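You operate a simulated robot arm through the tools that you are given. There is no shell and no other tool. Be economical: measure what you need, move in short steps, check, and stop when the job is done.

Carry out the task below with a simulated robot arm. There is one attempt and no reset: what you move stays moved.

TASK
Put the grease brush on the right half of the wall bench. Put the black tin on the left end of the jar table away on the lower shelf of the wall shelves. Switch the lower brake lever off. Put the lamp from the top of the ledger table on the red notebook there. Open the left door of the tall cupboard, take the bulb from the top of the ledger table and leave it on the lower shelf of the tall cupboard and shut the door again. Put the red tin on the top of the ledger table away on the top of the window table. Open the left drawer of the long table, take the bare stem and put it in the inside of the left drawer of the long table and shut the drawer again. The order is free. Set down upright: lamp, bulb.

It is judged by the outcome, as a careful person would: the job done as asked, and still so three seconds after it is handed in. It fails if anything else is knocked over, pushed out of place, dropped, spilled or broken.

THE ROBOT
A 6-joint arm with a fingered hand on a trunk, on a base that drives. Base frame: it is fixed to the floor where the robot stands at the start and does not move with it; the origin is under the middle of the robot, x ahead of it, y to its left, z up. Units: m, degrees, N and s.
With the tool pointing down near the work surface it reaches from about 0.3 to 0.62 m from the robot's upright axis, wherever it stands. Its first joint turns from -166.0 to 166.0 degrees. Places, roughly: bare stem (3x3x5 cm) [-3.2, -1.4, 0.7]; black tin (7x7x6 cm) [-0.6, -1, 0.7]; bulb (6x6x12 cm) [-3.1, -1.6, 0.8]; grease brush (2x2x17 cm) [0.7, -0.1, 0.9]; inside of the left drawer of the long table [-2.5, 0.8, 0.6]; lamp (6x6x12 cm) [-2.7, -1.7, 0.8]; left door of the tall cupboard [-4.5, -0.1, 1]; left drawer of the long table [-2.5, 0.7, 0.7]; lower brake lever [0.4, -2.3, 0.8]; lower shelf of the tall cupboard [-4.7, 0.1, 0.6]; lower shelf of the wall shelves (89x15 cm) [0.12, -4.08, 1.4]; red notebook (8x12x2 cm) [-3, -1.5, 0.7]; red tin (6x6x5 cm) [-3.1, -1.7, 0.7]; right half of the wall bench [-0.8, 4.7, 0.8]; top of the window table [-3.5, -3.7, 0.7]. Payload 3.2 kg.
The TCP is the grasp point between the finger pads, 0.022 m short of the fingertips. In the tool frame z runs along the fingers and y along their closing line. Largest opening 0.112 m; the body of the gripper starts 0.06 m behind the TCP. The gripper is a hand of 3 fingers: y runs from the thumb to the fingers, the wrist lies at [0, 0, -0.218] in the tool frame.
Orientation is that of the tool frame in the base frame, as [roll, pitch, yaw] about the fixed x, y, z axes, in that order (R = Rz(yaw) Ry(pitch) Rx(roll)). With the fingers straight down and closing along the base's y, the tool's x points along the base's -x, its y along +y and its z along -z.

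THE INTERFACE
- The arm moves only by the tool nudge_tool. Its argument "motion" is a list of rows, each an object of numbers (a shift or turn left out is 0): "rx", "ry", "rz": the turn, a rotation vector about the tool's x, y, z in degrees; "x", "y", "z": the shift along the tool's x, y, z in m. In form: [{"rx": .., "ry": .., "rz": .., "x": .., "y": .., "z": ..}, ...]. A call has 1 to 8 rows; each row is the pose to reach, as a shift and turn from the pose commanded when the call began, along the tool's axes at that moment. Rows are played at 5 a second. More than 0.05 m and 8.6 degrees between two rows, and nothing of the call is played. Where a pose cannot be reached the arm comes as near as it can. A force on the tool above 40 N (or 10 N above the force at the start of the call, whichever is more), or a blocked arm, ends the call early, and 0.2 s more pass. In this call time passes only in rows, and 0.2 s behind the last. The reply holds the time, the measured pose of the TCP, the force on the tool along the base axes, the opening and the grip force, in the units named above and with some noise, with the torque about the TCP (base axes, N m) and any sound that the robot's microphone picked up.
- Cameras (640 x 400 px; columns grow to the right, rows downward): "scene" is now at [0.0254, 0.1387, 1.4381]; the picture's right is [-0.24, -0.97, 0.00], its down [-0.53, 0.13, -0.83] and it looks along [0.81, -0.20, -0.55] (base axes); focal length 254 px, centre (320, 200). "wrist" rides on the gripper at [0.066, 0.003, -0.08] in the tool frame; the picture's right is [-0.05, 1.00, 0.00], its down [-0.77, -0.04, -0.64] and it looks along [-0.64, -0.03, 0.77] (tool axes); focal length 275 px, centre (320, 200). There is no depth. A picture from a camera that has moved, and an enlarged one, comes with that camera's place and axes in the base frame and with its lens. The place of the scene camera against the robot may be out by one fixed shift of up to 0.025 m in any direction.
- get_image(camera): a new picture of that camera. No time passes.
- raise_lower(by): slides the trunk up (or, below 0, down) by that many m; the arm and the scene camera ride with it, the base frame stays. It gives what a move gives, with no picture.
- base_move(legs): drives the robot by 1 to 6 legs, each [ahead, turn to the left] in m and degrees, along the robot's own axes; the way and the turn of a leg run together, so that a leg with both is an arc; at most 1.5 m and 180 degrees a leg. The arm and the cameras ride along, it lands a little off, and it stops where it bumps. It gives what a move gives.
- set_fingers(finger1, finger2, thumb_bend): sets how far each is bent, from 0 (flat) to 1 (curled in); at 0.3 the hand is open as for a grip, at 0.7 the pads meet at the TCP. One left out holds its place. A second passes; each finger stops where it meets its share of the squeeze, and holds until it gets a number again. It is the only way to open and close the hand. It gives what a move gives, with no picture; readings hold the bend of each and the force on the fingers (four entries, about 0 where the hand has none), thumb and palm.
- aim_head(pan, tilt): turns the head with the scene camera to pan (to the left, within 155 degrees either way) and tilt (down, from -29 to 69), counted from straight ahead of the robot. It gives what a move gives.
- zoom(camera, box): a new picture of the part [left, top, right, bottom] of that camera's present view, enlarged. No time passes.
- job_done(): hands the job in; it is judged then, once.

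Work in short steps. Places have to be worked out from the pictures, the camera data and where the tool is seen: move nearer, look again, correct. Check each grasp and each placing, and mend what went wrong. You have 493 turns and 246 pictures in all, those below and enlarged ones among them. Open the gripper and draw the arm clear of the work before you hand the job in, unless the task says otherwise.

The tools are called after "Request:" as a command line: name --argument value ..., lists and objects as JSON in quotes. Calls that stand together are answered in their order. nudge_tool: Moves the arm, as the interface text tells. Its arguments: {"type":"object","properties":{"motion":{"type":"array","items":{"type":"object","properties":{"rx":{"type":"number"},"ry":{"type":"number"},"rz":{"type":"number"},"x":{"type":"number"},"y":{"type":"number"},"z":{"type":"number"}}}}},"required":["motion"]} The other tools are called the same way: raise_lower (by) slides the trunk up or down; set_fingers (finger1, finger2, thumb_bend) moves the fingers one by one; base_move (legs) drives the base; aim_head (pan, tilt) turns the head that bears the scene camera; get_image (camera) takes a picture; zoom (camera, box) takes an enlarged picture of a part of a camera's view; job_done () hands the job in.

At the start:

```text
clock: 0.0
tcp_pos: [0.3918, 0.0949, 1.153]
tcp_rot: [179.9, 0.1, -180.0]
contact_force: [0.2, -0.5, -0.7]
wrist_torque: [0.0, 0.03, -0.01]
finger_gap: 0.1122
grip_force: 0.0
shape: jaw
bend: [0.3, 0.3, 0.3]
finger forces: [0.0, 0.0, 0.0, 0.0, 0.0, 0.0]
trunk travel left (down, up): [-0.433, 0.157]
robot x, y, heading: [0.0001, 0.0001, 0.0]
head pan, tilt: [-14.0, 33.4]
```

scene: 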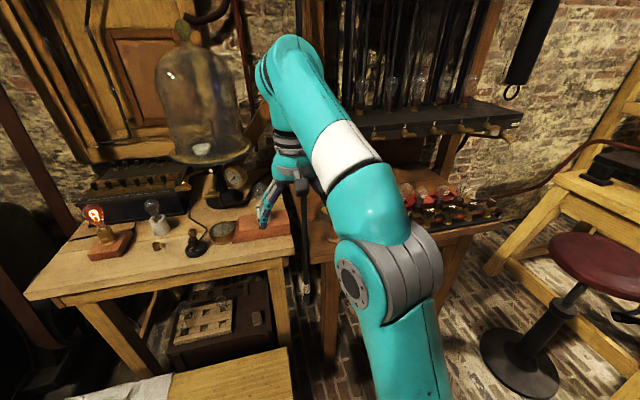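
wrist: 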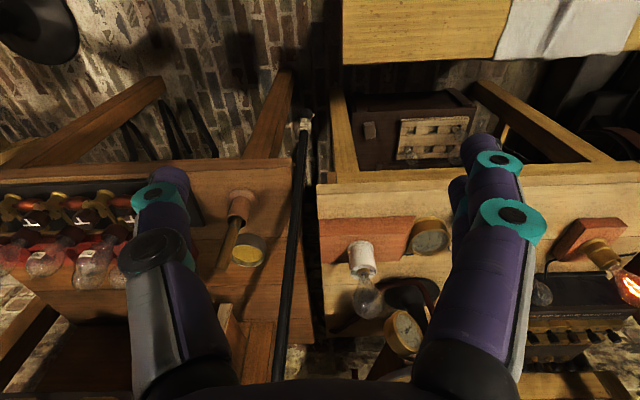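

The scene shows a bench ahead; I look closer at where the grease brush should be, (0.7,-0.1,0.9), in both cameras.

Request:
zoom --camera "wrist" --box '[160, 120, 400, 320]'

Request:
zoom --camera "scene" --box '[220, 140, 420, 265]'

```text
2.00 times, centred on (280, 220) of wrist
camera zoom: at [0.3252, 0.0967, 1.2354], right [0.05, 1.0, 0.0], down [0.77, -0.04, 0.64], along [0.64, -0.03, -0.77], focal length 551 px, centre (400, 160)
```

zoom: 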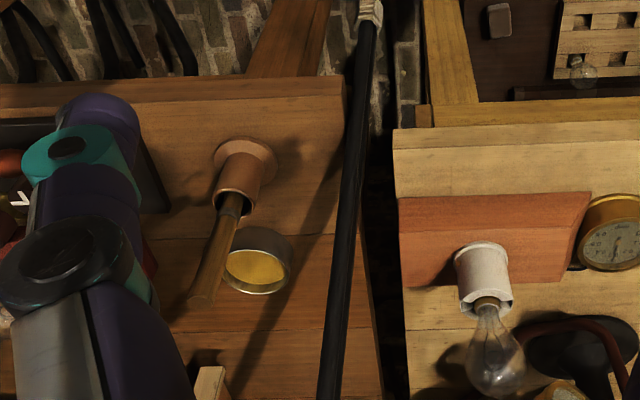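

```text
3.20 times, centred on (320, 202) of scene
camera zoom: at [0.0254, 0.1387, 1.4381], right [-0.24, -0.97, 0.0], down [-0.53, 0.13, -0.83], along [0.81, -0.2, -0.55], focal length 813 px, centre (320, 192)
```

zoom: 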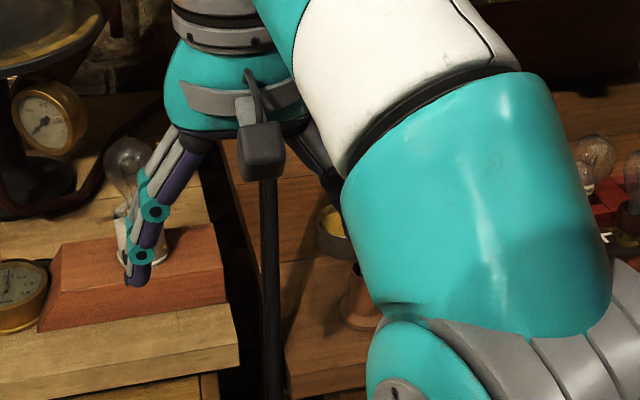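

The brush stands handle up in a copper holder near (0.70,-0.09), top about z 0.95. There is also a low bench close on my left, so I look around before driving.

Request:
aim_head --pan 40 --tilt 55

Request:
get_image --camera "scene"

Request:
aim_head --pan -50 --tilt 40

Request:
get_image --camera "scene"

Request:
aim_head --pan -120 --tilt 30

Request:
get_image --camera "scene"

Request:
aim_head --pan 120 --tilt 30

Request:
get_image --camera "scene"

```text
clock: 1.2
tcp_pos: [0.3924, 0.094, 1.1533]
tcp_rot: [179.9, 0.3, 179.9]
contact_force: [-0.6, 0.3, 0.7]
wrist_torque: [-0.01, 0.02, 0.01]
finger_gap: 0.112
grip_force: 0.1
shape: jaw
bend: [0.3, 0.3, 0.3]
finger forces: [0.1, 0.0, 0.1, 0.0, 0.0, 0.0]
trunk travel left (down, up): [-0.433, 0.157]
robot x, y, heading: [0.002, -0.0013, -0.1]
head pan, tilt: [40.0, 55.0]
```

```text
241 pictures are left
camera scene: at [-0.0056, 0.2065, 1.4074], right [0.64, -0.77, 0.0], down [-0.63, -0.53, -0.57], along [0.44, 0.37, -0.82], focal length 254 px, centre (320, 200)
```

scene: 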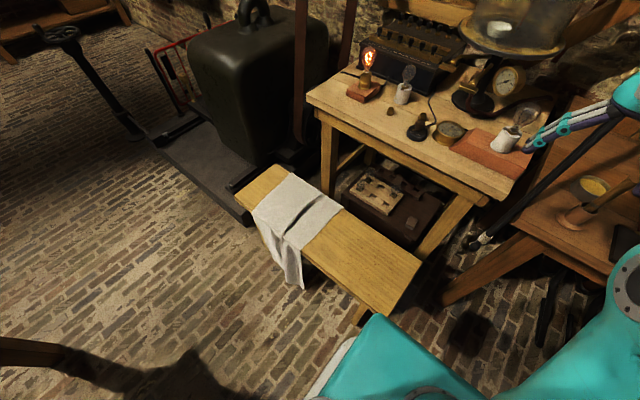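

```text
clock: 2.9
tcp_pos: [0.3908, 0.0948, 1.1533]
tcp_rot: [-180.0, 0.2, 179.8]
contact_force: [0.3, 0.4, -0.9]
wrist_torque: [-0.05, 0.01, 0.01]
finger_gap: 0.1118
grip_force: 0.0
shape: jaw
bend: [0.3, 0.3, 0.3]
finger forces: [0.1, 0.0, 0.0, 0.0, 0.0, 0.2]
trunk travel left (down, up): [-0.433, 0.157]
robot x, y, heading: [0.0011, -0.0004, 0.1]
head pan, tilt: [-50.0, 40.0]
```

```text
240 pictures are left
camera scene: at [-0.0062, 0.0951, 1.4281], right [-0.77, -0.64, 0.0], down [-0.41, 0.49, -0.77], along [0.49, -0.59, -0.64], focal length 254 px, centre (320, 200)
```

scene: 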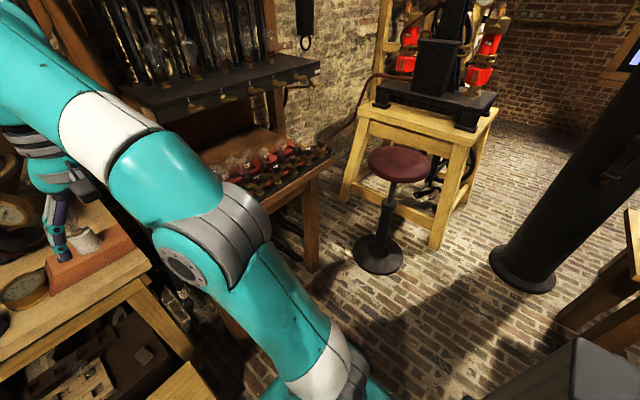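

```text
clock: 4.3
tcp_pos: [0.3921, 0.0942, 1.1537]
tcp_rot: [179.9, 0.2, 179.9]
contact_force: [0.2, 0.3, 0.6]
wrist_torque: [0.01, 0.02, 0.0]
finger_gap: 0.1117
grip_force: 0.0
shape: jaw
bend: [0.3, 0.3, 0.3]
finger forces: [0.0, 0.0, 0.1, 0.1, 0.0, 0.0]
trunk travel left (down, up): [-0.433, 0.157]
robot x, y, heading: [-0.0022, -0.0009, -0.1]
head pan, tilt: [-120.0, 30.0]
```

```text
239 pictures are left
camera scene: at [-0.106, 0.0819, 1.4435], right [-0.87, 0.5, 0.0], down [0.25, 0.43, -0.87], along [-0.43, -0.75, -0.5], focal length 254 px, centre (320, 200)
```

scene: 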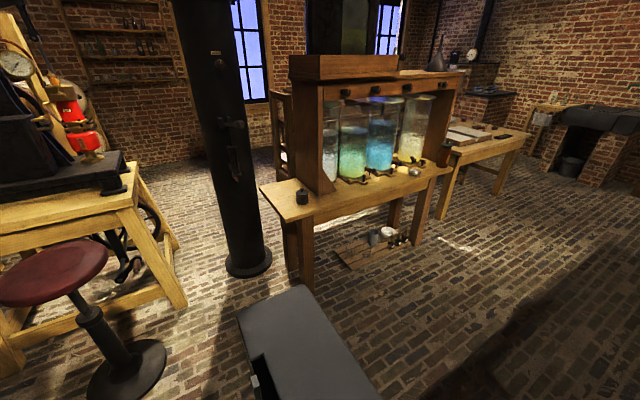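

```text
clock: 7.7
tcp_pos: [0.3919, 0.0944, 1.1543]
tcp_rot: [179.9, 0.2, 179.9]
contact_force: [-0.4, 0.1, 0.4]
wrist_torque: [-0.02, -0.04, 0.01]
finger_gap: 0.1118
grip_force: 0.0
shape: jaw
bend: [0.3, 0.3, 0.3]
finger forces: [0.0, 0.0, 0.0, 0.0, 0.0, 0.1]
trunk travel left (down, up): [-0.433, 0.157]
robot x, y, heading: [0.0009, -0.0031, 0.2]
head pan, tilt: [120.0, 30.0]
```

```text
238 pictures are left
camera scene: at [-0.106, 0.2386, 1.4435], right [0.87, 0.5, 0.0], down [0.25, -0.43, -0.87], along [-0.43, 0.75, -0.5], focal length 254 px, centre (320, 200)
```

scene: 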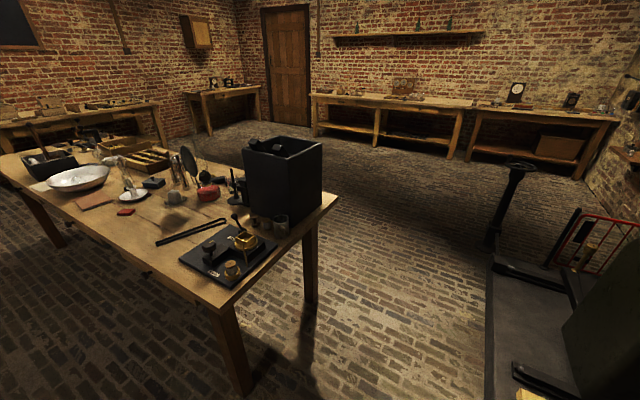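

The nearby bench is a low stool-height one ahead-left; the way ahead-right is free. I check the base footprint looking straight down ahead before driving.

Request:
aim_head --pan 10 --tilt 69

Request:
get_image --camera "scene"

Request:
aim_head --pan -75 --tilt 69

Request:
get_image --camera "scene"

```text
clock: 9.6
tcp_pos: [0.3918, 0.0933, 1.1539]
tcp_rot: [180.0, 0.1, 179.9]
contact_force: [-0.5, -0.1, -0.3]
wrist_torque: [-0.01, 0.0, -0.01]
finger_gap: 0.1119
grip_force: 0.2
shape: jaw
bend: [0.3, 0.3, 0.3]
finger forces: [0.0, 0.0, 0.0, 0.0, 0.0, 0.0]
trunk travel left (down, up): [-0.433, 0.157]
robot x, y, heading: [-0.0001, -0.0044, -0.2]
head pan, tilt: [10.0, 68.8]
```

```text
237 pictures are left
camera scene: at [-0.0058, 0.17, 1.392], right [0.17, -0.98, 0.0], down [-0.92, -0.16, -0.36], along [0.36, 0.06, -0.93], focal length 254 px, centre (320, 200)
```

scene: 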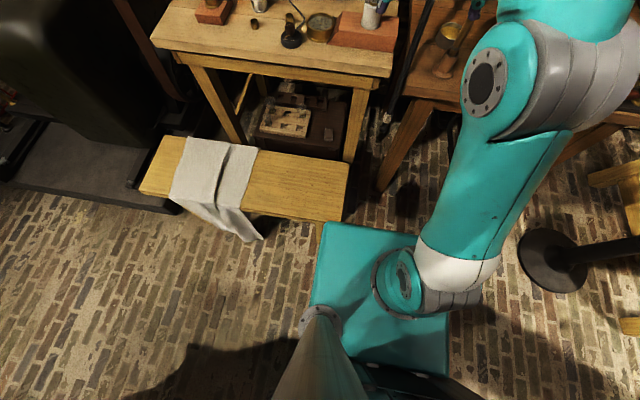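

```text
clock: 11.2
tcp_pos: [0.3922, 0.0936, 1.1544]
tcp_rot: [179.9, 0.2, 179.9]
contact_force: [0.5, -0.9, -0.2]
wrist_torque: [0.0, -0.01, 0.0]
finger_gap: 0.1116
grip_force: 0.1
shape: jaw
bend: [0.3, 0.3, 0.3]
finger forces: [0.1, 0.0, 0.1, 0.0, 0.0, 0.0]
trunk travel left (down, up): [-0.433, 0.157]
robot x, y, heading: [0.0021, -0.0012, 0.0]
head pan, tilt: [-75.0, 68.8]
```

```text
236 pictures are left
camera scene: at [-0.0463, 0.1062, 1.392], right [-0.97, -0.26, 0.0], down [-0.24, 0.9, -0.36], along [0.09, -0.35, -0.93], focal length 254 px, centre (320, 200)
```

scene: 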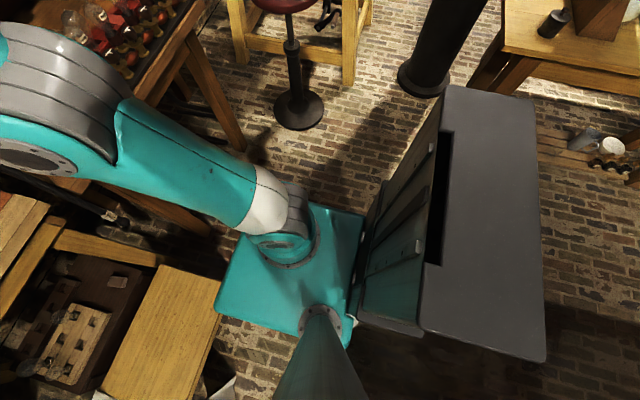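

The footprint is about ±0.2 m at the front with a tower behind to about -0.3. I back off, turn right, go ahead and turn back, to stand around (0.22,-0.35).

Request:
base_move --legs '[[-0.2, 0], [0, -40], [0.55, 0], [0, 40]]'

Request:
aim_head --pan 20 --tilt 40

Request:
get_image --camera "scene"

Request:
get_image --camera "wrist"

```text
clock: 19.2
tcp_pos: [0.6138, -0.254, 1.1533]
tcp_rot: [179.9, 0.2, -179.6]
contact_force: [-0.2, -0.6, 0.3]
wrist_torque: [-0.01, -0.01, 0.0]
finger_gap: 0.1118
grip_force: 0.0
shape: jaw
bend: [0.3, 0.3, 0.3]
finger forces: [0.0, 0.0, 0.1, 0.1, 0.0, 0.0]
trunk travel left (down, up): [-0.433, 0.157]
robot x, y, heading: [0.2161, -0.3509, 0.3]
head pan, tilt: [-75.0, 68.8]
```

```text
clock: 21.0
tcp_pos: [0.6132, -0.2549, 1.1542]
tcp_rot: [179.9, 0.1, -179.6]
contact_force: [0.2, -0.5, 0.8]
wrist_torque: [0.0, -0.01, 0.0]
finger_gap: 0.1118
grip_force: 0.1
shape: jaw
bend: [0.3, 0.3, 0.3]
finger forces: [0.0, 0.0, 0.0, 0.0, 0.1, 0.0]
trunk travel left (down, up): [-0.433, 0.157]
robot x, y, heading: [0.2257, -0.3498, 0.7]
head pan, tilt: [20.0, 40.0]
```

```text
235 pictures are left
camera scene: at [0.24, -0.1621, 1.4281], right [0.35, -0.94, 0.0], down [-0.6, -0.22, -0.77], along [0.72, 0.27, -0.64], focal length 254 px, centre (320, 200)
```

scene: 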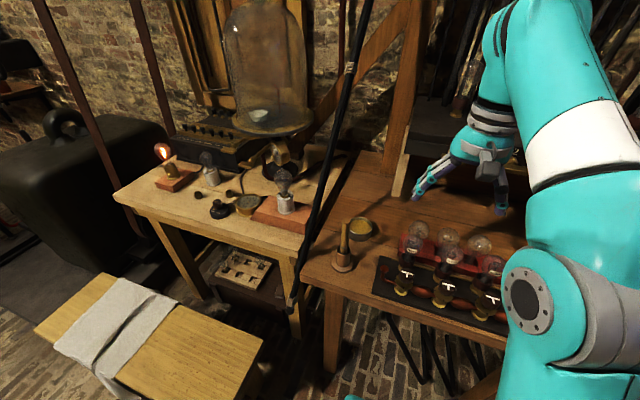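

```text
234 pictures are left
camera wrist: at [0.5468, -0.2524, 1.2354], right [0.04, 1.0, 0.0], down [0.77, -0.03, 0.64], along [0.64, -0.02, -0.77], focal length 275 px, centre (320, 200)
```

wrist: 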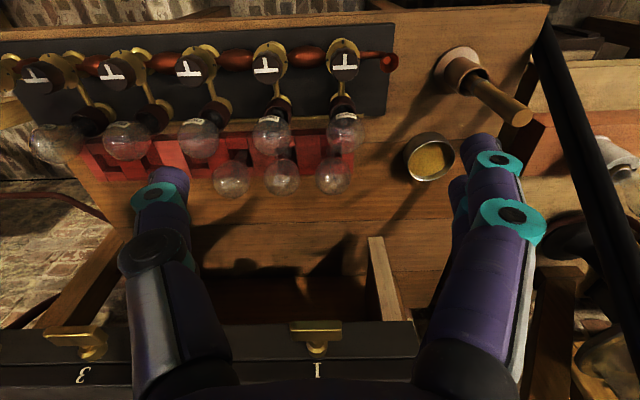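

Triangulating both wrist views puts the handle top at (0.661,-0.065,0.986), holder mouth at about z 0.88; the black pole passes ~9 cm left of it. I narrow the hand and move above the handle.

Request:
set_fingers --finger1 0.42 --finger2 0.42 --thumb_bend 0.42

Request:
nudge_tool --motion '[{"x": -0.012, "y": 0.047, "z": 0.02}, {"x": -0.024, "y": 0.094, "z": 0.04}, {"x": -0.036, "y": 0.141, "z": 0.06}, {"x": -0.0475, "y": 0.189, "z": 0.07}]'

Request:
get_image --camera "wrist"

Request:
get_image --camera "scene"

```text
clock: 22.0
tcp_pos: [0.6133, -0.2541, 1.1539]
tcp_rot: [179.8, 0.2, -179.6]
contact_force: [-0.9, -1.3, -0.6]
wrist_torque: [0.02, -0.01, -0.02]
finger_gap: 0.0788
grip_force: 0.0
shape: fingers
bend: [0.42, 0.42, 0.42]
finger forces: [0.0, 0.0, 0.0, 0.1, 0.0, 0.1]
trunk travel left (down, up): [-0.433, 0.157]
robot x, y, heading: [0.2244, -0.353, 0.2]
head pan, tilt: [20.0, 40.0]
```

```text
refused: row 1 steps farther than a row can; nothing moved
```

```text
233 pictures are left
camera wrist: at [0.5469, -0.2524, 1.2354], right [0.04, 1.0, 0.0], down [0.77, -0.03, 0.64], along [0.64, -0.02, -0.77], focal length 275 px, centre (320, 200)
```

wrist: 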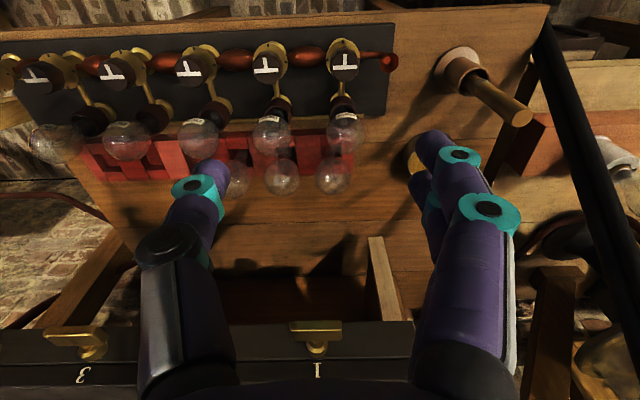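

```text
232 pictures are left
camera scene: at [0.24, -0.1621, 1.4281], right [0.35, -0.94, 0.0], down [-0.6, -0.22, -0.77], along [0.72, 0.27, -0.64], focal length 254 px, centre (320, 200)
```

scene: 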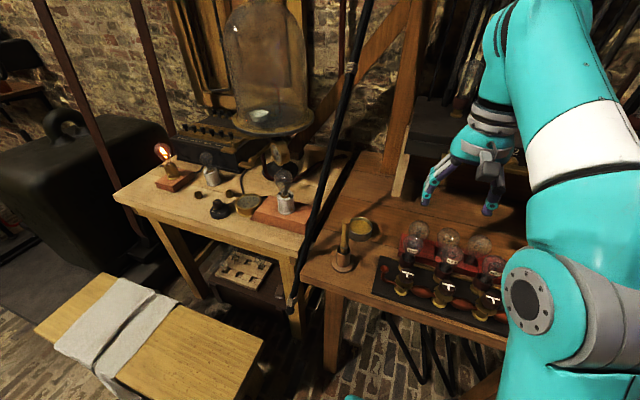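

The 0.05 limit is on the whole vector; I keep rows shorter, moving sideways first then a little down.

Request:
nudge_tool --motion '[{"x": -0.01, "y": 0.04, "z": 0.005}, {"x": -0.02, "y": 0.08, "z": 0.01}, {"x": -0.03, "y": 0.12, "z": 0.02}, {"x": -0.04, "y": 0.16, "z": 0.04}, {"x": -0.0475, "y": 0.189, "z": 0.07}]'

Request:
get_image --camera "wrist"

Request:
get_image --camera "scene"

```text
clock: 23.2
tcp_pos: [0.6372, -0.0838, 1.0761]
tcp_rot: [179.7, 0.3, -179.7]
contact_force: [-0.7, -0.2, -0.1]
wrist_torque: [0.03, -0.01, 0.01]
finger_gap: 0.0785
grip_force: 0.0
shape: fingers
bend: [0.42, 0.42, 0.42]
finger forces: [0.0, 0.1, 0.0, 0.1, 0.0, 0.1]
out of reach, approached as far as the arm can: row 1, 2, 3, 4, 5
trunk travel left (down, up): [-0.433, 0.157]
robot x, y, heading: [0.2222, -0.3495, 0.6]
head pan, tilt: [20.0, 40.0]
```

```text
231 pictures are left
camera wrist: at [0.5704, -0.0813, 1.1571], right [0.04, 1.0, 0.0], down [0.77, -0.03, 0.64], along [0.64, -0.02, -0.77], focal length 275 px, centre (320, 200)
```

wrist: 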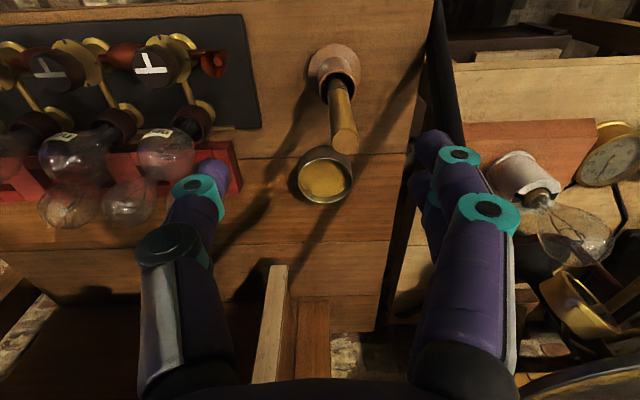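

```text
230 pictures are left
camera scene: at [0.2393, -0.1632, 1.4283], right [0.35, -0.94, 0.0], down [-0.6, -0.22, -0.77], along [0.72, 0.27, -0.64], focal length 254 px, centre (320, 200)
```

scene: 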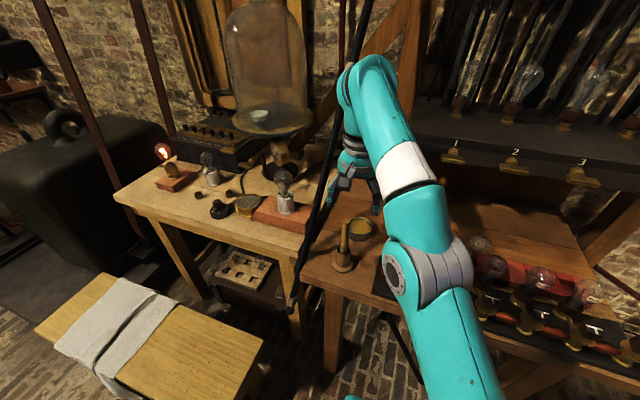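

The arm is near its reach limit here; I drive 6 cm closer, then re-align over the handle (0.664,-0.067).

Request:
base_move --legs '[[0.07, 0]]'

Request:
nudge_tool --motion '[{"z": 0.001}]'

```text
clock: 24.2
tcp_pos: [0.708, -0.0828, 1.0741]
tcp_rot: [179.8, 0.2, -179.6]
contact_force: [0.0, 0.3, 0.6]
wrist_torque: [0.02, -0.01, -0.01]
finger_gap: 0.0785
grip_force: 0.0
shape: fingers
bend: [0.42, 0.42, 0.42]
finger forces: [0.0, 0.0, 0.1, 0.0, 0.1, 0.0]
trunk travel left (down, up): [-0.433, 0.157]
robot x, y, heading: [0.2909, -0.3468, 0.2]
head pan, tilt: [20.0, 40.0]
```

```text
clock: 24.6
tcp_pos: [0.7081, -0.0812, 1.0733]
tcp_rot: [179.8, 0.3, -179.6]
contact_force: [0.2, 0.4, -0.1]
wrist_torque: [0.0, 0.03, -0.03]
finger_gap: 0.0783
grip_force: 0.0
shape: fingers
bend: [0.42, 0.42, 0.42]
finger forces: [0.0, 0.0, 0.0, 0.1, 0.1, 0.0]
trunk travel left (down, up): [-0.433, 0.157]
robot x, y, heading: [0.2902, -0.3477, 0.4]
head pan, tilt: [20.0, 40.0]
```

Now move back 4.4 cm and 1.4 cm left, then check the alignment.

Request:
nudge_tool --motion '[{"x": 0.022, "y": 0.007}, {"x": 0.044, "y": 0.014}]'

Request:
get_image --camera "wrist"

```text
clock: 25.2
tcp_pos: [0.6632, -0.069, 1.0749]
tcp_rot: [179.8, 0.4, -179.5]
contact_force: [-0.1, -0.5, -0.3]
wrist_torque: [0.02, 0.0, -0.02]
finger_gap: 0.0789
grip_force: 0.1
shape: fingers
bend: [0.42, 0.42, 0.42]
finger forces: [0.1, 0.0, 0.0, 0.1, 0.0, 0.1]
trunk travel left (down, up): [-0.433, 0.157]
robot x, y, heading: [0.2952, -0.3516, 0.3]
head pan, tilt: [20.0, 40.0]
```

```text
229 pictures are left
camera wrist: at [0.5969, -0.0666, 1.1563], right [0.04, 1.0, 0.0], down [0.77, -0.03, 0.64], along [0.64, -0.02, -0.77], focal length 275 px, centre (320, 200)
```

wrist: 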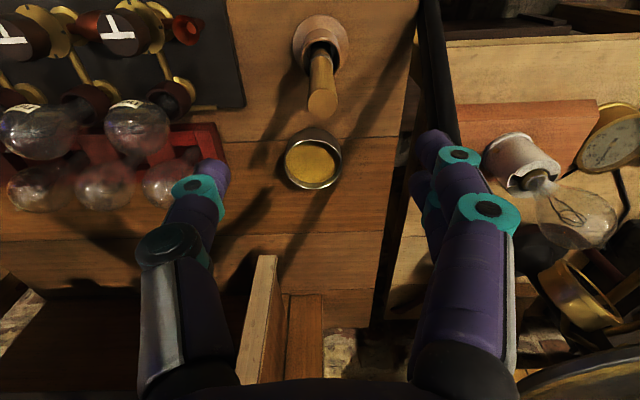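

Aligned (handle top projects to (0.661,-0.067)). I descend 0.13 m straight down around the handle.

Request:
nudge_tool --motion '[{"z": 0.04}, {"z": 0.08}, {"z": 0.11}, {"z": 0.13}]'

Request:
get_image --camera "wrist"

Request:
zoom --camera "scene" --box '[270, 130, 470, 290]'

```text
clock: 26.2
tcp_pos: [0.6635, -0.069, 0.9441]
tcp_rot: [179.8, 0.2, -179.6]
contact_force: [0.4, 0.5, -0.8]
wrist_torque: [0.04, -0.04, -0.01]
finger_gap: 0.0786
grip_force: 0.2
shape: fingers
bend: [0.42, 0.42, 0.42]
finger forces: [0.0, 0.0, 0.0, 0.0, 0.1, 0.0]
trunk travel left (down, up): [-0.433, 0.157]
robot x, y, heading: [0.289, -0.3505, 0.6]
head pan, tilt: [20.0, 40.0]
```

```text
228 pictures are left
camera wrist: at [0.5961, -0.0665, 1.026], right [0.04, 1.0, 0.0], down [0.77, -0.03, 0.64], along [0.64, -0.02, -0.77], focal length 275 px, centre (320, 200)
```

wrist: 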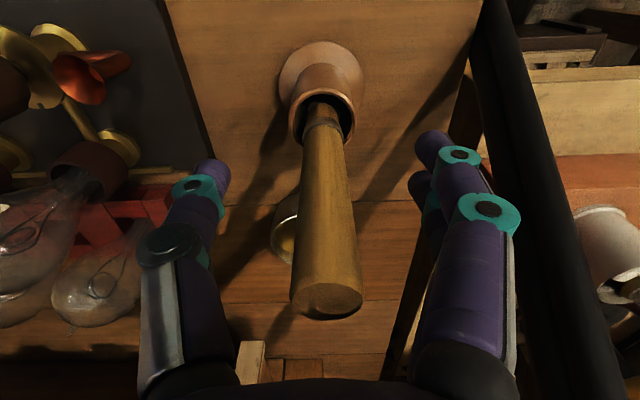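

```text
2.50 times, centred on (370, 210) of scene
camera zoom: at [0.31, -0.1615, 1.4281], right [0.35, -0.94, 0.0], down [-0.6, -0.22, -0.77], along [0.72, 0.27, -0.64], focal length 635 px, centre (195, 175)
```

zoom: 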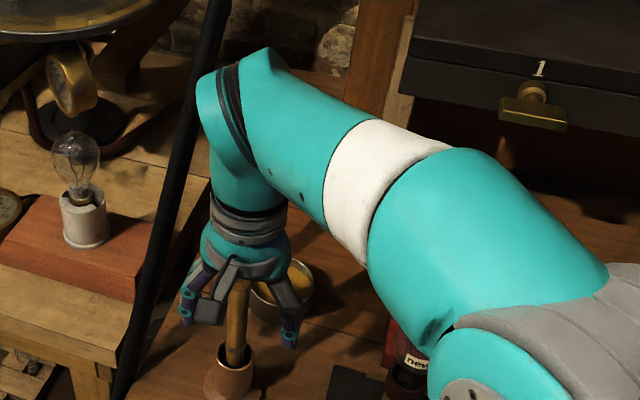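

The handle is between thumb and fingers. I close the hand.

Request:
set_fingers --finger1 0.75 --finger2 0.75 --thumb_bend 0.75

Request:
get_image --camera "wrist"

```text
clock: 27.2
tcp_pos: [0.6618, -0.0691, 0.944]
tcp_rot: [179.8, 0.2, -179.7]
contact_force: [-0.1, 0.7, -0.5]
wrist_torque: [0.02, -0.01, 0.01]
finger_gap: 0.0118
grip_force: 10.1
shape: fingers
bend: [0.71, 0.73, 0.68]
finger forces: [7.8, 3.3, 0.0, 0.0, 10.0, 0.0]
trunk travel left (down, up): [-0.433, 0.157]
robot x, y, heading: [0.2937, -0.3517, 0.4]
head pan, tilt: [20.0, 40.0]
```

```text
226 pictures are left
camera wrist: at [0.5962, -0.0665, 1.0263], right [0.04, 1.0, 0.0], down [0.77, -0.03, 0.64], along [0.64, -0.02, -0.77], focal length 275 px, centre (320, 200)
```

wrist: 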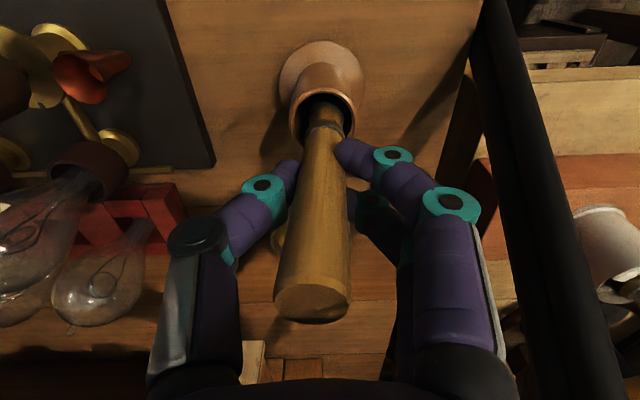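

Gripped with 10 N. I lift straight up slowly.

Request:
nudge_tool --motion '[{"z": -0.02}, {"z": -0.04}, {"z": -0.06}, {"z": -0.08}]'

Request:
get_image --camera "wrist"

```text
clock: 28.2
tcp_pos: [0.6646, -0.0689, 1.0244]
tcp_rot: [179.8, 0.3, -179.6]
contact_force: [-0.5, 0.9, 0.0]
wrist_torque: [-0.01, 0.0, -0.01]
finger_gap: 0.0116
grip_force: 10.6
shape: fingers
bend: [0.71, 0.73, 0.68]
finger forces: [8.1, 3.6, 0.1, 0.0, 9.7, 0.0]
trunk travel left (down, up): [-0.433, 0.157]
robot x, y, heading: [0.2943, -0.3508, 0.6]
head pan, tilt: [20.0, 40.0]
```

```text
225 pictures are left
camera wrist: at [0.5973, -0.0668, 1.1061], right [0.04, 1.0, 0.0], down [0.77, -0.03, 0.64], along [0.64, -0.02, -0.77], focal length 275 px, centre (320, 200)
```

wrist: 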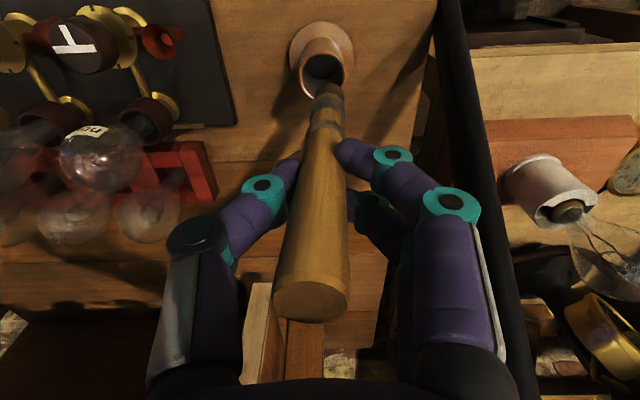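

The brush lifts cleanly. I raise further until the tip is clear of the holder.

Request:
nudge_tool --motion '[{"z": -0.02}, {"z": -0.04}, {"z": -0.06}, {"z": -0.08}]'

Request:
get_image --camera "scene"

```text
clock: 29.2
tcp_pos: [0.6633, -0.0687, 1.1017]
tcp_rot: [179.7, 0.3, -179.6]
contact_force: [-0.2, -0.6, 0.4]
wrist_torque: [0.03, 0.02, 0.02]
finger_gap: 0.0115
grip_force: 10.1
shape: fingers
bend: [0.71, 0.74, 0.68]
finger forces: [7.9, 3.6, 0.0, 0.0, 9.2, 0.0]
trunk travel left (down, up): [-0.433, 0.157]
robot x, y, heading: [0.2935, -0.3526, 0.8]
head pan, tilt: [20.0, 40.0]
```

```text
224 pictures are left
camera scene: at [0.3102, -0.1613, 1.4281], right [0.35, -0.94, 0.0], down [-0.6, -0.22, -0.77], along [0.72, 0.27, -0.64], focal length 254 px, centre (320, 200)
```

scene: 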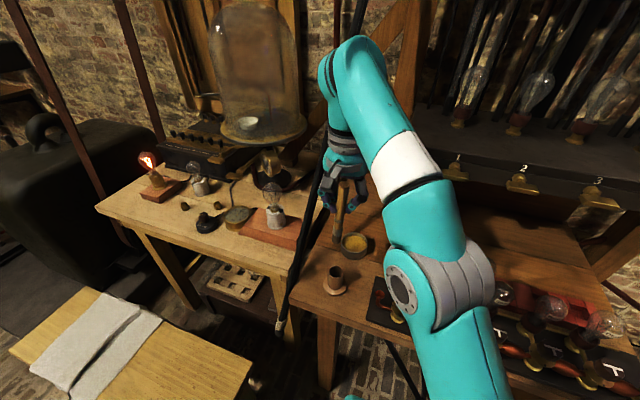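

The brush is clear of the holder (bottom ≈0.97). I retract the arm toward the robot.

Request:
nudge_tool --motion '[{"x": 0.03, "y": -0.02, "z": -0.01}, {"x": 0.06, "y": -0.04, "z": -0.02}, {"x": 0.09, "y": -0.06, "z": -0.03}, {"x": 0.12, "y": -0.08, "z": -0.04}, {"x": 0.15, "y": -0.1, "z": -0.05}, {"x": 0.17, "y": -0.12, "z": -0.06}]'

Request:
base_move --legs '[[-0.35, 0]]'

Request:
aim_head --pan 90 --tilt 15

Request:
get_image --camera "scene"

```text
clock: 30.6
tcp_pos: [0.4922, -0.1917, 1.1642]
tcp_rot: [179.8, 0.1, -179.6]
contact_force: [0.1, -0.5, -0.9]
wrist_torque: [0.0, -0.01, 0.02]
finger_gap: 0.0114
grip_force: 10.1
shape: fingers
bend: [0.71, 0.74, 0.68]
finger forces: [8.0, 3.4, 0.0, 0.0, 9.2, 0.0]
trunk travel left (down, up): [-0.433, 0.157]
robot x, y, heading: [0.2922, -0.3533, 0.4]
head pan, tilt: [20.0, 40.0]
```

```text
clock: 32.8
tcp_pos: [0.1454, -0.1946, 1.1639]
tcp_rot: [179.9, 0.2, -179.6]
contact_force: [0.6, -0.9, -0.3]
wrist_torque: [-0.03, 0.0, -0.02]
finger_gap: 0.0115
grip_force: 11.0
shape: fingers
bend: [0.71, 0.74, 0.68]
finger forces: [8.0, 3.4, 0.0, 0.1, 9.2, 0.1]
trunk travel left (down, up): [-0.433, 0.157]
robot x, y, heading: [-0.055, -0.3526, 0.4]
head pan, tilt: [20.0, 40.0]
```

```text
clock: 34.2
tcp_pos: [0.1464, -0.1942, 1.1634]
tcp_rot: [179.8, 0.2, -179.5]
contact_force: [-0.1, -0.2, -0.4]
wrist_torque: [0.04, 0.01, -0.03]
finger_gap: 0.0114
grip_force: 10.1
shape: fingers
bend: [0.71, 0.74, 0.68]
finger forces: [7.9, 3.4, 0.1, 0.1, 9.2, 0.0]
trunk travel left (down, up): [-0.433, 0.157]
robot x, y, heading: [-0.0597, -0.3573, 0.4]
head pan, tilt: [90.0, 15.0]
```

```text
223 pictures are left
camera scene: at [-0.1186, -0.1007, 1.4676], right [1.0, 0.01, 0.0], down [0.0, -0.26, -0.97], along [-0.01, 0.97, -0.26], focal length 254 px, centre (320, 200)
```

scene: 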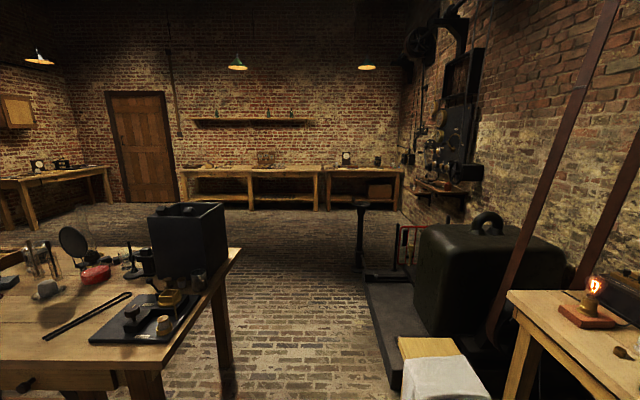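

The wall bench spans about x -2.7..-0.1 at y≈4.6. The corridor between the long table (right edge x≈-0.6) and the scale platform (left edge x≈0.27) is free, so I drive along x≈-0.17.

Request:
base_move --legs '[[0, 100], [0.65, 0], [0, -10], [1.5, 0], [0.9, 0]]'

Request:
aim_head --pan 10 --tilt 20

Request:
get_image --camera "scene"

```text
clock: 54.1
tcp_pos: [-0.3112, 2.8909, 1.1632]
tcp_rot: [179.7, 0.2, -90.1]
contact_force: [-0.4, -0.6, -1.0]
wrist_torque: [0.0, -0.01, 0.02]
finger_gap: 0.0114
grip_force: 10.2
shape: fingers
bend: [0.71, 0.74, 0.68]
finger forces: [8.0, 3.2, 0.1, 0.0, 9.2, 0.0]
trunk travel left (down, up): [-0.433, 0.157]
robot x, y, heading: [-0.1539, 2.6874, 89.9]
head pan, tilt: [90.0, 15.0]
```

```text
clock: 55.7
tcp_pos: [-0.3119, 2.8916, 1.1627]
tcp_rot: [179.7, 0.2, -90.1]
contact_force: [0.7, -0.8, -0.5]
wrist_torque: [0.0, -0.01, 0.02]
finger_gap: 0.0115
grip_force: 10.9
shape: fingers
bend: [0.71, 0.74, 0.68]
finger forces: [8.0, 3.3, 0.0, 0.0, 9.2, 0.1]
trunk travel left (down, up): [-0.433, 0.157]
robot x, y, heading: [-0.1513, 2.6879, 89.7]
head pan, tilt: [10.0, 20.0]
```

```text
222 pictures are left
camera scene: at [-0.3363, 2.715, 1.4595], right [0.98, 0.17, 0.0], down [0.06, -0.34, -0.94], along [-0.16, 0.93, -0.34], focal length 254 px, centre (320, 200)
```

scene: 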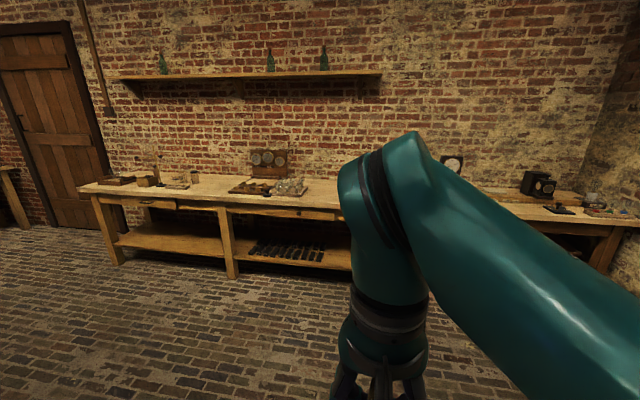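

Bench front edge is near y≈4.35; the clutter ends around x≈-0.8, so a free spot should be near x≈-0.5. I drive closer.

Request:
base_move --legs '[[0, 15], [0.9, 0], [0, -15], [0.2, 0]]'

Request:
aim_head --pan 15 --tilt 40

Request:
get_image --camera "scene"

Request:
get_image --camera "wrist"

```text
clock: 63.4
tcp_pos: [-0.5376, 3.9692, 1.1618]
tcp_rot: [179.8, 0.1, -90.8]
contact_force: [0.6, 0.2, 0.1]
wrist_torque: [0.0, 0.0, -0.01]
finger_gap: 0.0115
grip_force: 10.3
shape: fingers
bend: [0.71, 0.74, 0.68]
finger forces: [8.0, 3.3, 0.0, 0.0, 9.3, 0.1]
trunk travel left (down, up): [-0.433, 0.157]
robot x, y, heading: [-0.3806, 3.7648, 89.1]
head pan, tilt: [10.0, 20.0]
```

```text
clock: 64.2
tcp_pos: [-0.5376, 3.9687, 1.1641]
tcp_rot: [179.7, 0.3, -90.8]
contact_force: [0.1, 0.0, -0.5]
wrist_torque: [-0.01, -0.01, 0.02]
finger_gap: 0.0117
grip_force: 10.4
shape: fingers
bend: [0.71, 0.74, 0.68]
finger forces: [8.0, 3.3, 0.0, 0.1, 9.1, 0.0]
trunk travel left (down, up): [-0.433, 0.157]
robot x, y, heading: [-0.3793, 3.7617, 89.1]
head pan, tilt: [15.0, 40.0]
```

```text
221 pictures are left
camera scene: at [-0.57, 3.7826, 1.4282], right [0.97, 0.25, 0.0], down [0.16, -0.62, -0.77], along [-0.19, 0.74, -0.64], focal length 254 px, centre (320, 200)
```

scene: 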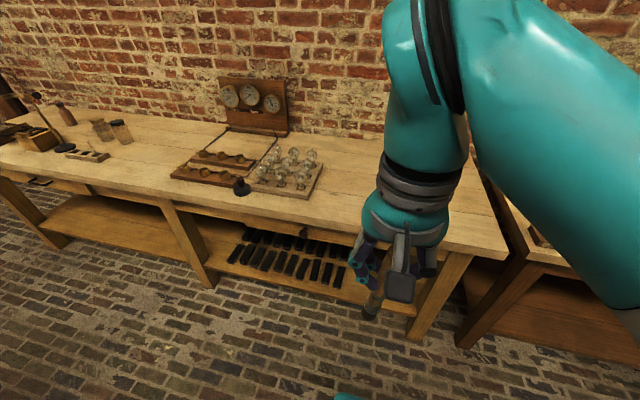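

```text
220 pictures are left
camera wrist: at [-0.5406, 3.9018, 1.2451], right [-1.0, 0.06, 0.0], down [0.05, 0.77, 0.64], along [0.04, 0.64, -0.77], focal length 275 px, centre (320, 200)
```

wrist: 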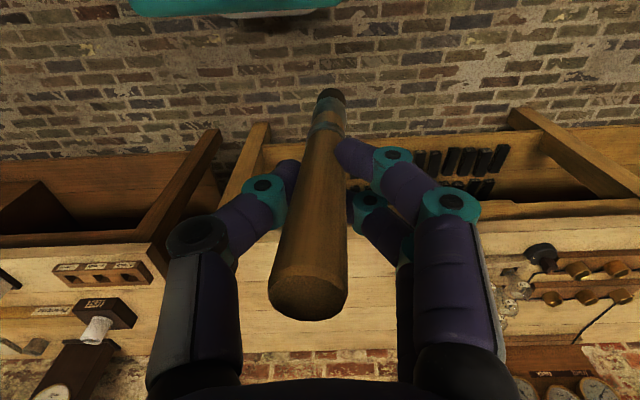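

There is free bench surface at x -0.75..-0.2, y 4.4..4.75. To lay the brush down flat with the wrist camera on top I first spin the hand 180° about its axis; I test a first part of that turn.

Request:
nudge_tool --motion '[{"rz": 8.5}, {"rz": 17}, {"rz": 25.5}, {"rz": 34}, {"rz": 42.5}, {"rz": 51}, {"rz": 59.5}, {"rz": 68}]'

Request:
nudge_tool --motion '[{"rz": 8.5}, {"rz": 17}, {"rz": 25.5}, {"rz": 34}, {"rz": 42.5}, {"rz": 51}, {"rz": 59.5}, {"rz": 68}]'

Request:
nudge_tool --motion '[{"rz": 8.5}, {"rz": 17}, {"rz": 25.5}, {"rz": 34}, {"rz": 42.5}]'

```text
clock: 66.0
tcp_pos: [-0.5378, 3.9684, 1.1628]
tcp_rot: [179.7, -0.1, -158.9]
contact_force: [-0.7, 0.7, 0.3]
wrist_torque: [0.02, 0.0, 0.0]
finger_gap: 0.0116
grip_force: 10.3
shape: fingers
bend: [0.71, 0.74, 0.68]
finger forces: [8.1, 3.2, 0.1, 0.0, 9.1, 0.0]
trunk travel left (down, up): [-0.433, 0.157]
robot x, y, heading: [-0.386, 3.7621, 89.5]
head pan, tilt: [15.0, 40.0]
```

```text
clock: 67.8
tcp_pos: [-0.537, 3.9686, 1.1638]
tcp_rot: [-180.0, -0.4, 133.1]
contact_force: [-0.3, 0.0, -0.1]
wrist_torque: [0.02, -0.01, -0.02]
finger_gap: 0.0114
grip_force: 9.9
shape: fingers
bend: [0.71, 0.74, 0.68]
finger forces: [8.0, 3.2, 0.0, 0.0, 9.2, 0.0]
trunk travel left (down, up): [-0.433, 0.157]
robot x, y, heading: [-0.3796, 3.7624, 89.2]
head pan, tilt: [15.0, 40.0]
```

```text
clock: 69.0
tcp_pos: [-0.5361, 3.9687, 1.1629]
tcp_rot: [-179.8, -0.3, 90.5]
contact_force: [0.0, 0.5, -0.4]
wrist_torque: [0.04, 0.01, -0.02]
finger_gap: 0.0115
grip_force: 10.2
shape: fingers
bend: [0.71, 0.74, 0.68]
finger forces: [8.0, 3.3, 0.0, 0.0, 9.1, 0.0]
trunk travel left (down, up): [-0.433, 0.157]
robot x, y, heading: [-0.3834, 3.7653, 89.2]
head pan, tilt: [15.0, 40.0]
```

The flip works (tool x now points forward). Now I tilt the fingers forward while shifting the TCP ahead, staying high.

Request:
nudge_tool --motion '[{"ry": 8, "x": 0.03}, {"ry": 16, "x": 0.06}, {"ry": 24, "x": 0.09}, {"ry": 32, "x": 0.12}, {"ry": 40, "x": 0.15}, {"ry": 48, "x": 0.18}, {"ry": 56, "x": 0.21}, {"ry": 64, "x": 0.24}]'

Request:
get_image --camera "scene"

Request:
get_image --camera "wrist"

```text
clock: 70.8
tcp_pos: [-0.5421, 4.2095, 1.1649]
tcp_rot: [-179.6, -64.3, 90.4]
contact_force: [-0.1, 0.5, -0.8]
wrist_torque: [-0.01, -0.02, -0.01]
finger_gap: 0.011
grip_force: 9.3
shape: fingers
bend: [0.71, 0.74, 0.69]
finger forces: [8.2, 2.7, 0.0, 0.1, 8.7, 0.1]
trunk travel left (down, up): [-0.433, 0.157]
robot x, y, heading: [-0.3829, 3.7615, 89.3]
head pan, tilt: [15.0, 40.0]
```

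```text
219 pictures are left
camera scene: at [-0.57, 3.7828, 1.4281], right [0.97, 0.25, 0.0], down [0.16, -0.62, -0.77], along [-0.19, 0.74, -0.64], focal length 254 px, centre (320, 200)
```

scene: 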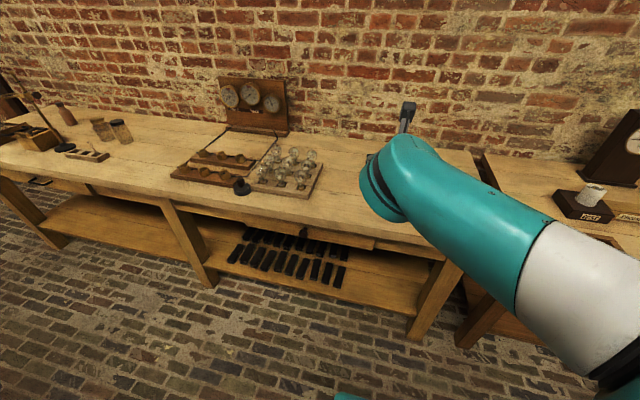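

```text
218 pictures are left
camera wrist: at [-0.5378, 4.1656, 1.261], right [1.0, -0.01, -0.05], down [-0.02, -0.91, -0.42], along [-0.04, 0.42, -0.91], focal length 275 px, centre (320, 200)
```

wrist: 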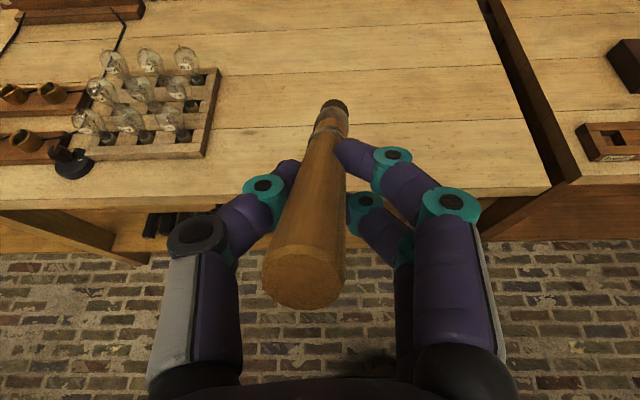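

Good view: bench edge at y≈4.385, right end x≈-0.14, tray right edge x≈-0.78. I drive 0.2 m closer, then tilt a bit more and shift to x≈-0.46.

Request:
base_move --legs '[[0.2, 0]]'

Request:
nudge_tool --motion '[{"ry": 4, "y": 0.04}, {"ry": 8, "y": 0.08}]'

```text
clock: 72.4
tcp_pos: [-0.5394, 4.4081, 1.1652]
tcp_rot: [-179.6, -64.2, 90.4]
contact_force: [0.2, 0.3, -0.4]
wrist_torque: [-0.01, 0.02, 0.01]
finger_gap: 0.0112
grip_force: 9.9
shape: fingers
bend: [0.71, 0.74, 0.69]
finger forces: [8.1, 2.7, 0.0, 0.0, 8.6, 0.0]
trunk travel left (down, up): [-0.433, 0.157]
robot x, y, heading: [-0.3811, 3.9621, 89.4]
head pan, tilt: [15.0, 40.0]
```

```text
clock: 73.0
tcp_pos: [-0.457, 4.4079, 1.1639]
tcp_rot: [-179.4, -72.4, 90.2]
contact_force: [1.1, 0.7, 0.0]
wrist_torque: [-0.03, -0.01, 0.01]
finger_gap: 0.0111
grip_force: 9.8
shape: fingers
bend: [0.71, 0.74, 0.69]
finger forces: [8.2, 2.6, 0.0, 0.0, 8.4, 0.0]
trunk travel left (down, up): [-0.433, 0.157]
robot x, y, heading: [-0.3794, 3.9629, 89.4]
head pan, tilt: [15.0, 40.0]
```

Lower with the trunk 0.24 m, and move forward 0.11 m.

Request:
nudge_tool --motion '[{"x": 0.011, "z": 0.035}, {"x": 0.022, "z": 0.07}, {"x": 0.033, "z": 0.105}]'

Request:
raise_lower --by -0.24

Request:
get_image --camera "wrist"

Request:
get_image --camera "scene"

```text
clock: 73.8
tcp_pos: [-0.4605, 4.5186, 1.1632]
tcp_rot: [-179.5, -72.2, 90.3]
contact_force: [0.7, 0.0, -1.3]
wrist_torque: [-0.01, -0.01, 0.0]
finger_gap: 0.0113
grip_force: 9.4
shape: fingers
bend: [0.71, 0.75, 0.69]
finger forces: [8.3, 2.3, 0.1, 0.0, 8.4, 0.0]
trunk travel left (down, up): [-0.433, 0.157]
robot x, y, heading: [-0.3808, 3.9601, 89.1]
head pan, tilt: [15.0, 40.0]
```

```text
clock: 76.3
tcp_pos: [-0.461, 4.5181, 0.9237]
tcp_rot: [-179.5, -72.1, 90.3]
contact_force: [0.9, 0.3, -0.1]
wrist_torque: [0.02, 0.02, 0.0]
finger_gap: 0.0108
grip_force: 9.1
shape: fingers
bend: [0.71, 0.75, 0.69]
finger forces: [8.4, 2.3, 0.0, 0.0, 8.4, 0.0]
trunk travel left (down, up): [-0.193, 0.397]
robot x, y, heading: [-0.3814, 3.9654, 89.1]
head pan, tilt: [15.0, 40.0]
```

```text
217 pictures are left
camera wrist: at [-0.4565, 4.4616, 1.0118], right [1.0, 0.0, -0.05], down [-0.03, -0.84, -0.54], along [-0.04, 0.54, -0.84], focal length 275 px, centre (320, 200)
```

wrist: 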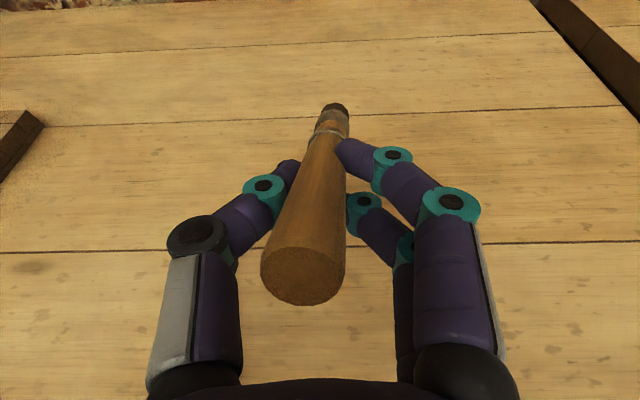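

```text
216 pictures are left
camera scene: at [-0.5675, 3.9804, 1.1881], right [0.97, 0.25, 0.0], down [0.16, -0.62, -0.77], along [-0.19, 0.74, -0.64], focal length 254 px, centre (320, 200)
```

scene: 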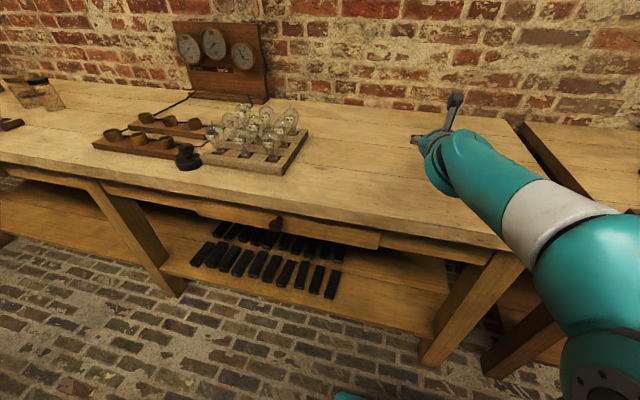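

Clear bench below. I lower in small steps watching for contact.

Request:
nudge_tool --motion '[{"x": -0.0286, "z": 0.009}, {"x": -0.0429, "z": 0.0136}, {"x": -0.0524, "z": 0.0166}]'

Request:
get_image --camera "wrist"

```text
clock: 77.1
tcp_pos: [-0.4605, 4.5224, 0.891]
tcp_rot: [-179.8, -71.7, 90.5]
contact_force: [-0.5, 0.2, 0.5]
wrist_torque: [-0.05, 0.01, -0.01]
finger_gap: 0.0107
grip_force: 9.0
shape: fingers
bend: [0.71, 0.75, 0.69]
finger forces: [8.2, 1.9, 0.0, 0.0, 8.4, 0.1]
out of reach, approached as far as the arm can: row 2, 3
trunk travel left (down, up): [-0.193, 0.397]
robot x, y, heading: [-0.3793, 3.9614, 89.6]
head pan, tilt: [15.0, 40.0]
```

```text
215 pictures are left
camera wrist: at [-0.456, 4.4668, 0.9811], right [1.0, 0.0, -0.05], down [-0.02, -0.85, -0.53], along [-0.04, 0.53, -0.85], focal length 275 px, centre (320, 200)
```

wrist: 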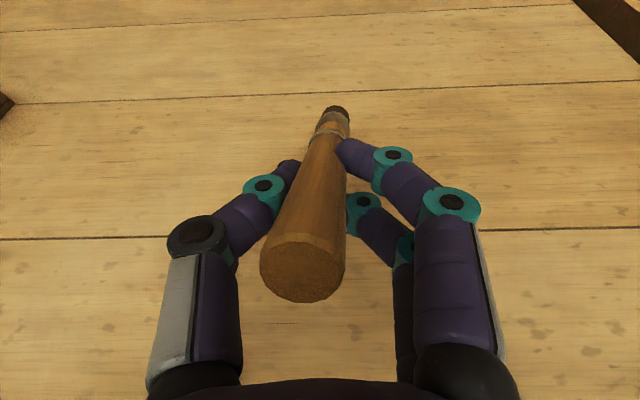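

The arm's at a joint limit for going lower; I use the trunk in small steps.

Request:
raise_lower --by -0.02

Request:
raise_lower --by -0.01

Request:
get_image --camera "wrist"

```text
clock: 77.8
tcp_pos: [-0.4595, 4.5225, 0.872]
tcp_rot: [-179.7, -71.6, 90.6]
contact_force: [-0.1, -0.2, -1.0]
wrist_torque: [0.0, 0.0, 0.01]
finger_gap: 0.011
grip_force: 9.8
shape: fingers
bend: [0.71, 0.75, 0.69]
finger forces: [8.2, 1.9, 0.1, 0.0, 8.3, 0.0]
trunk travel left (down, up): [-0.173, 0.417]
robot x, y, heading: [-0.3783, 3.9618, 89.2]
head pan, tilt: [15.0, 40.0]
```

```text
clock: 78.4
tcp_pos: [-0.4602, 4.5229, 0.8613]
tcp_rot: [-179.8, -71.6, 90.6]
contact_force: [-1.7, 0.0, -0.3]
wrist_torque: [-0.04, -0.02, 0.02]
finger_gap: 0.011
grip_force: 8.9
shape: fingers
bend: [0.71, 0.75, 0.69]
finger forces: [8.3, 1.8, 0.1, 0.0, 8.4, 0.1]
trunk travel left (down, up): [-0.163, 0.427]
robot x, y, heading: [-0.3798, 3.9623, 89.4]
head pan, tilt: [15.0, 40.0]
```

```text
214 pictures are left
camera wrist: at [-0.4559, 4.4668, 0.9511], right [1.0, 0.0, -0.05], down [-0.02, -0.85, -0.53], along [-0.04, 0.53, -0.85], focal length 275 px, centre (320, 200)
```

wrist: 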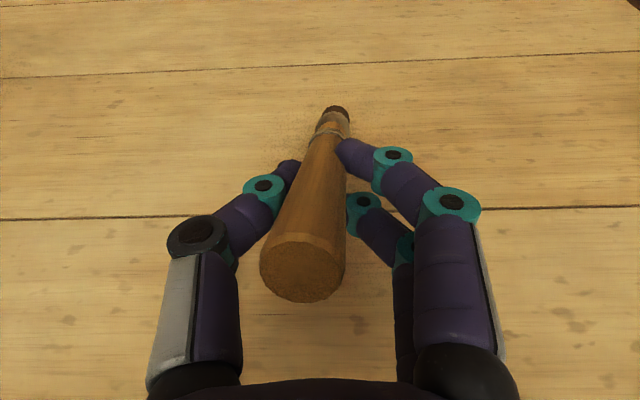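

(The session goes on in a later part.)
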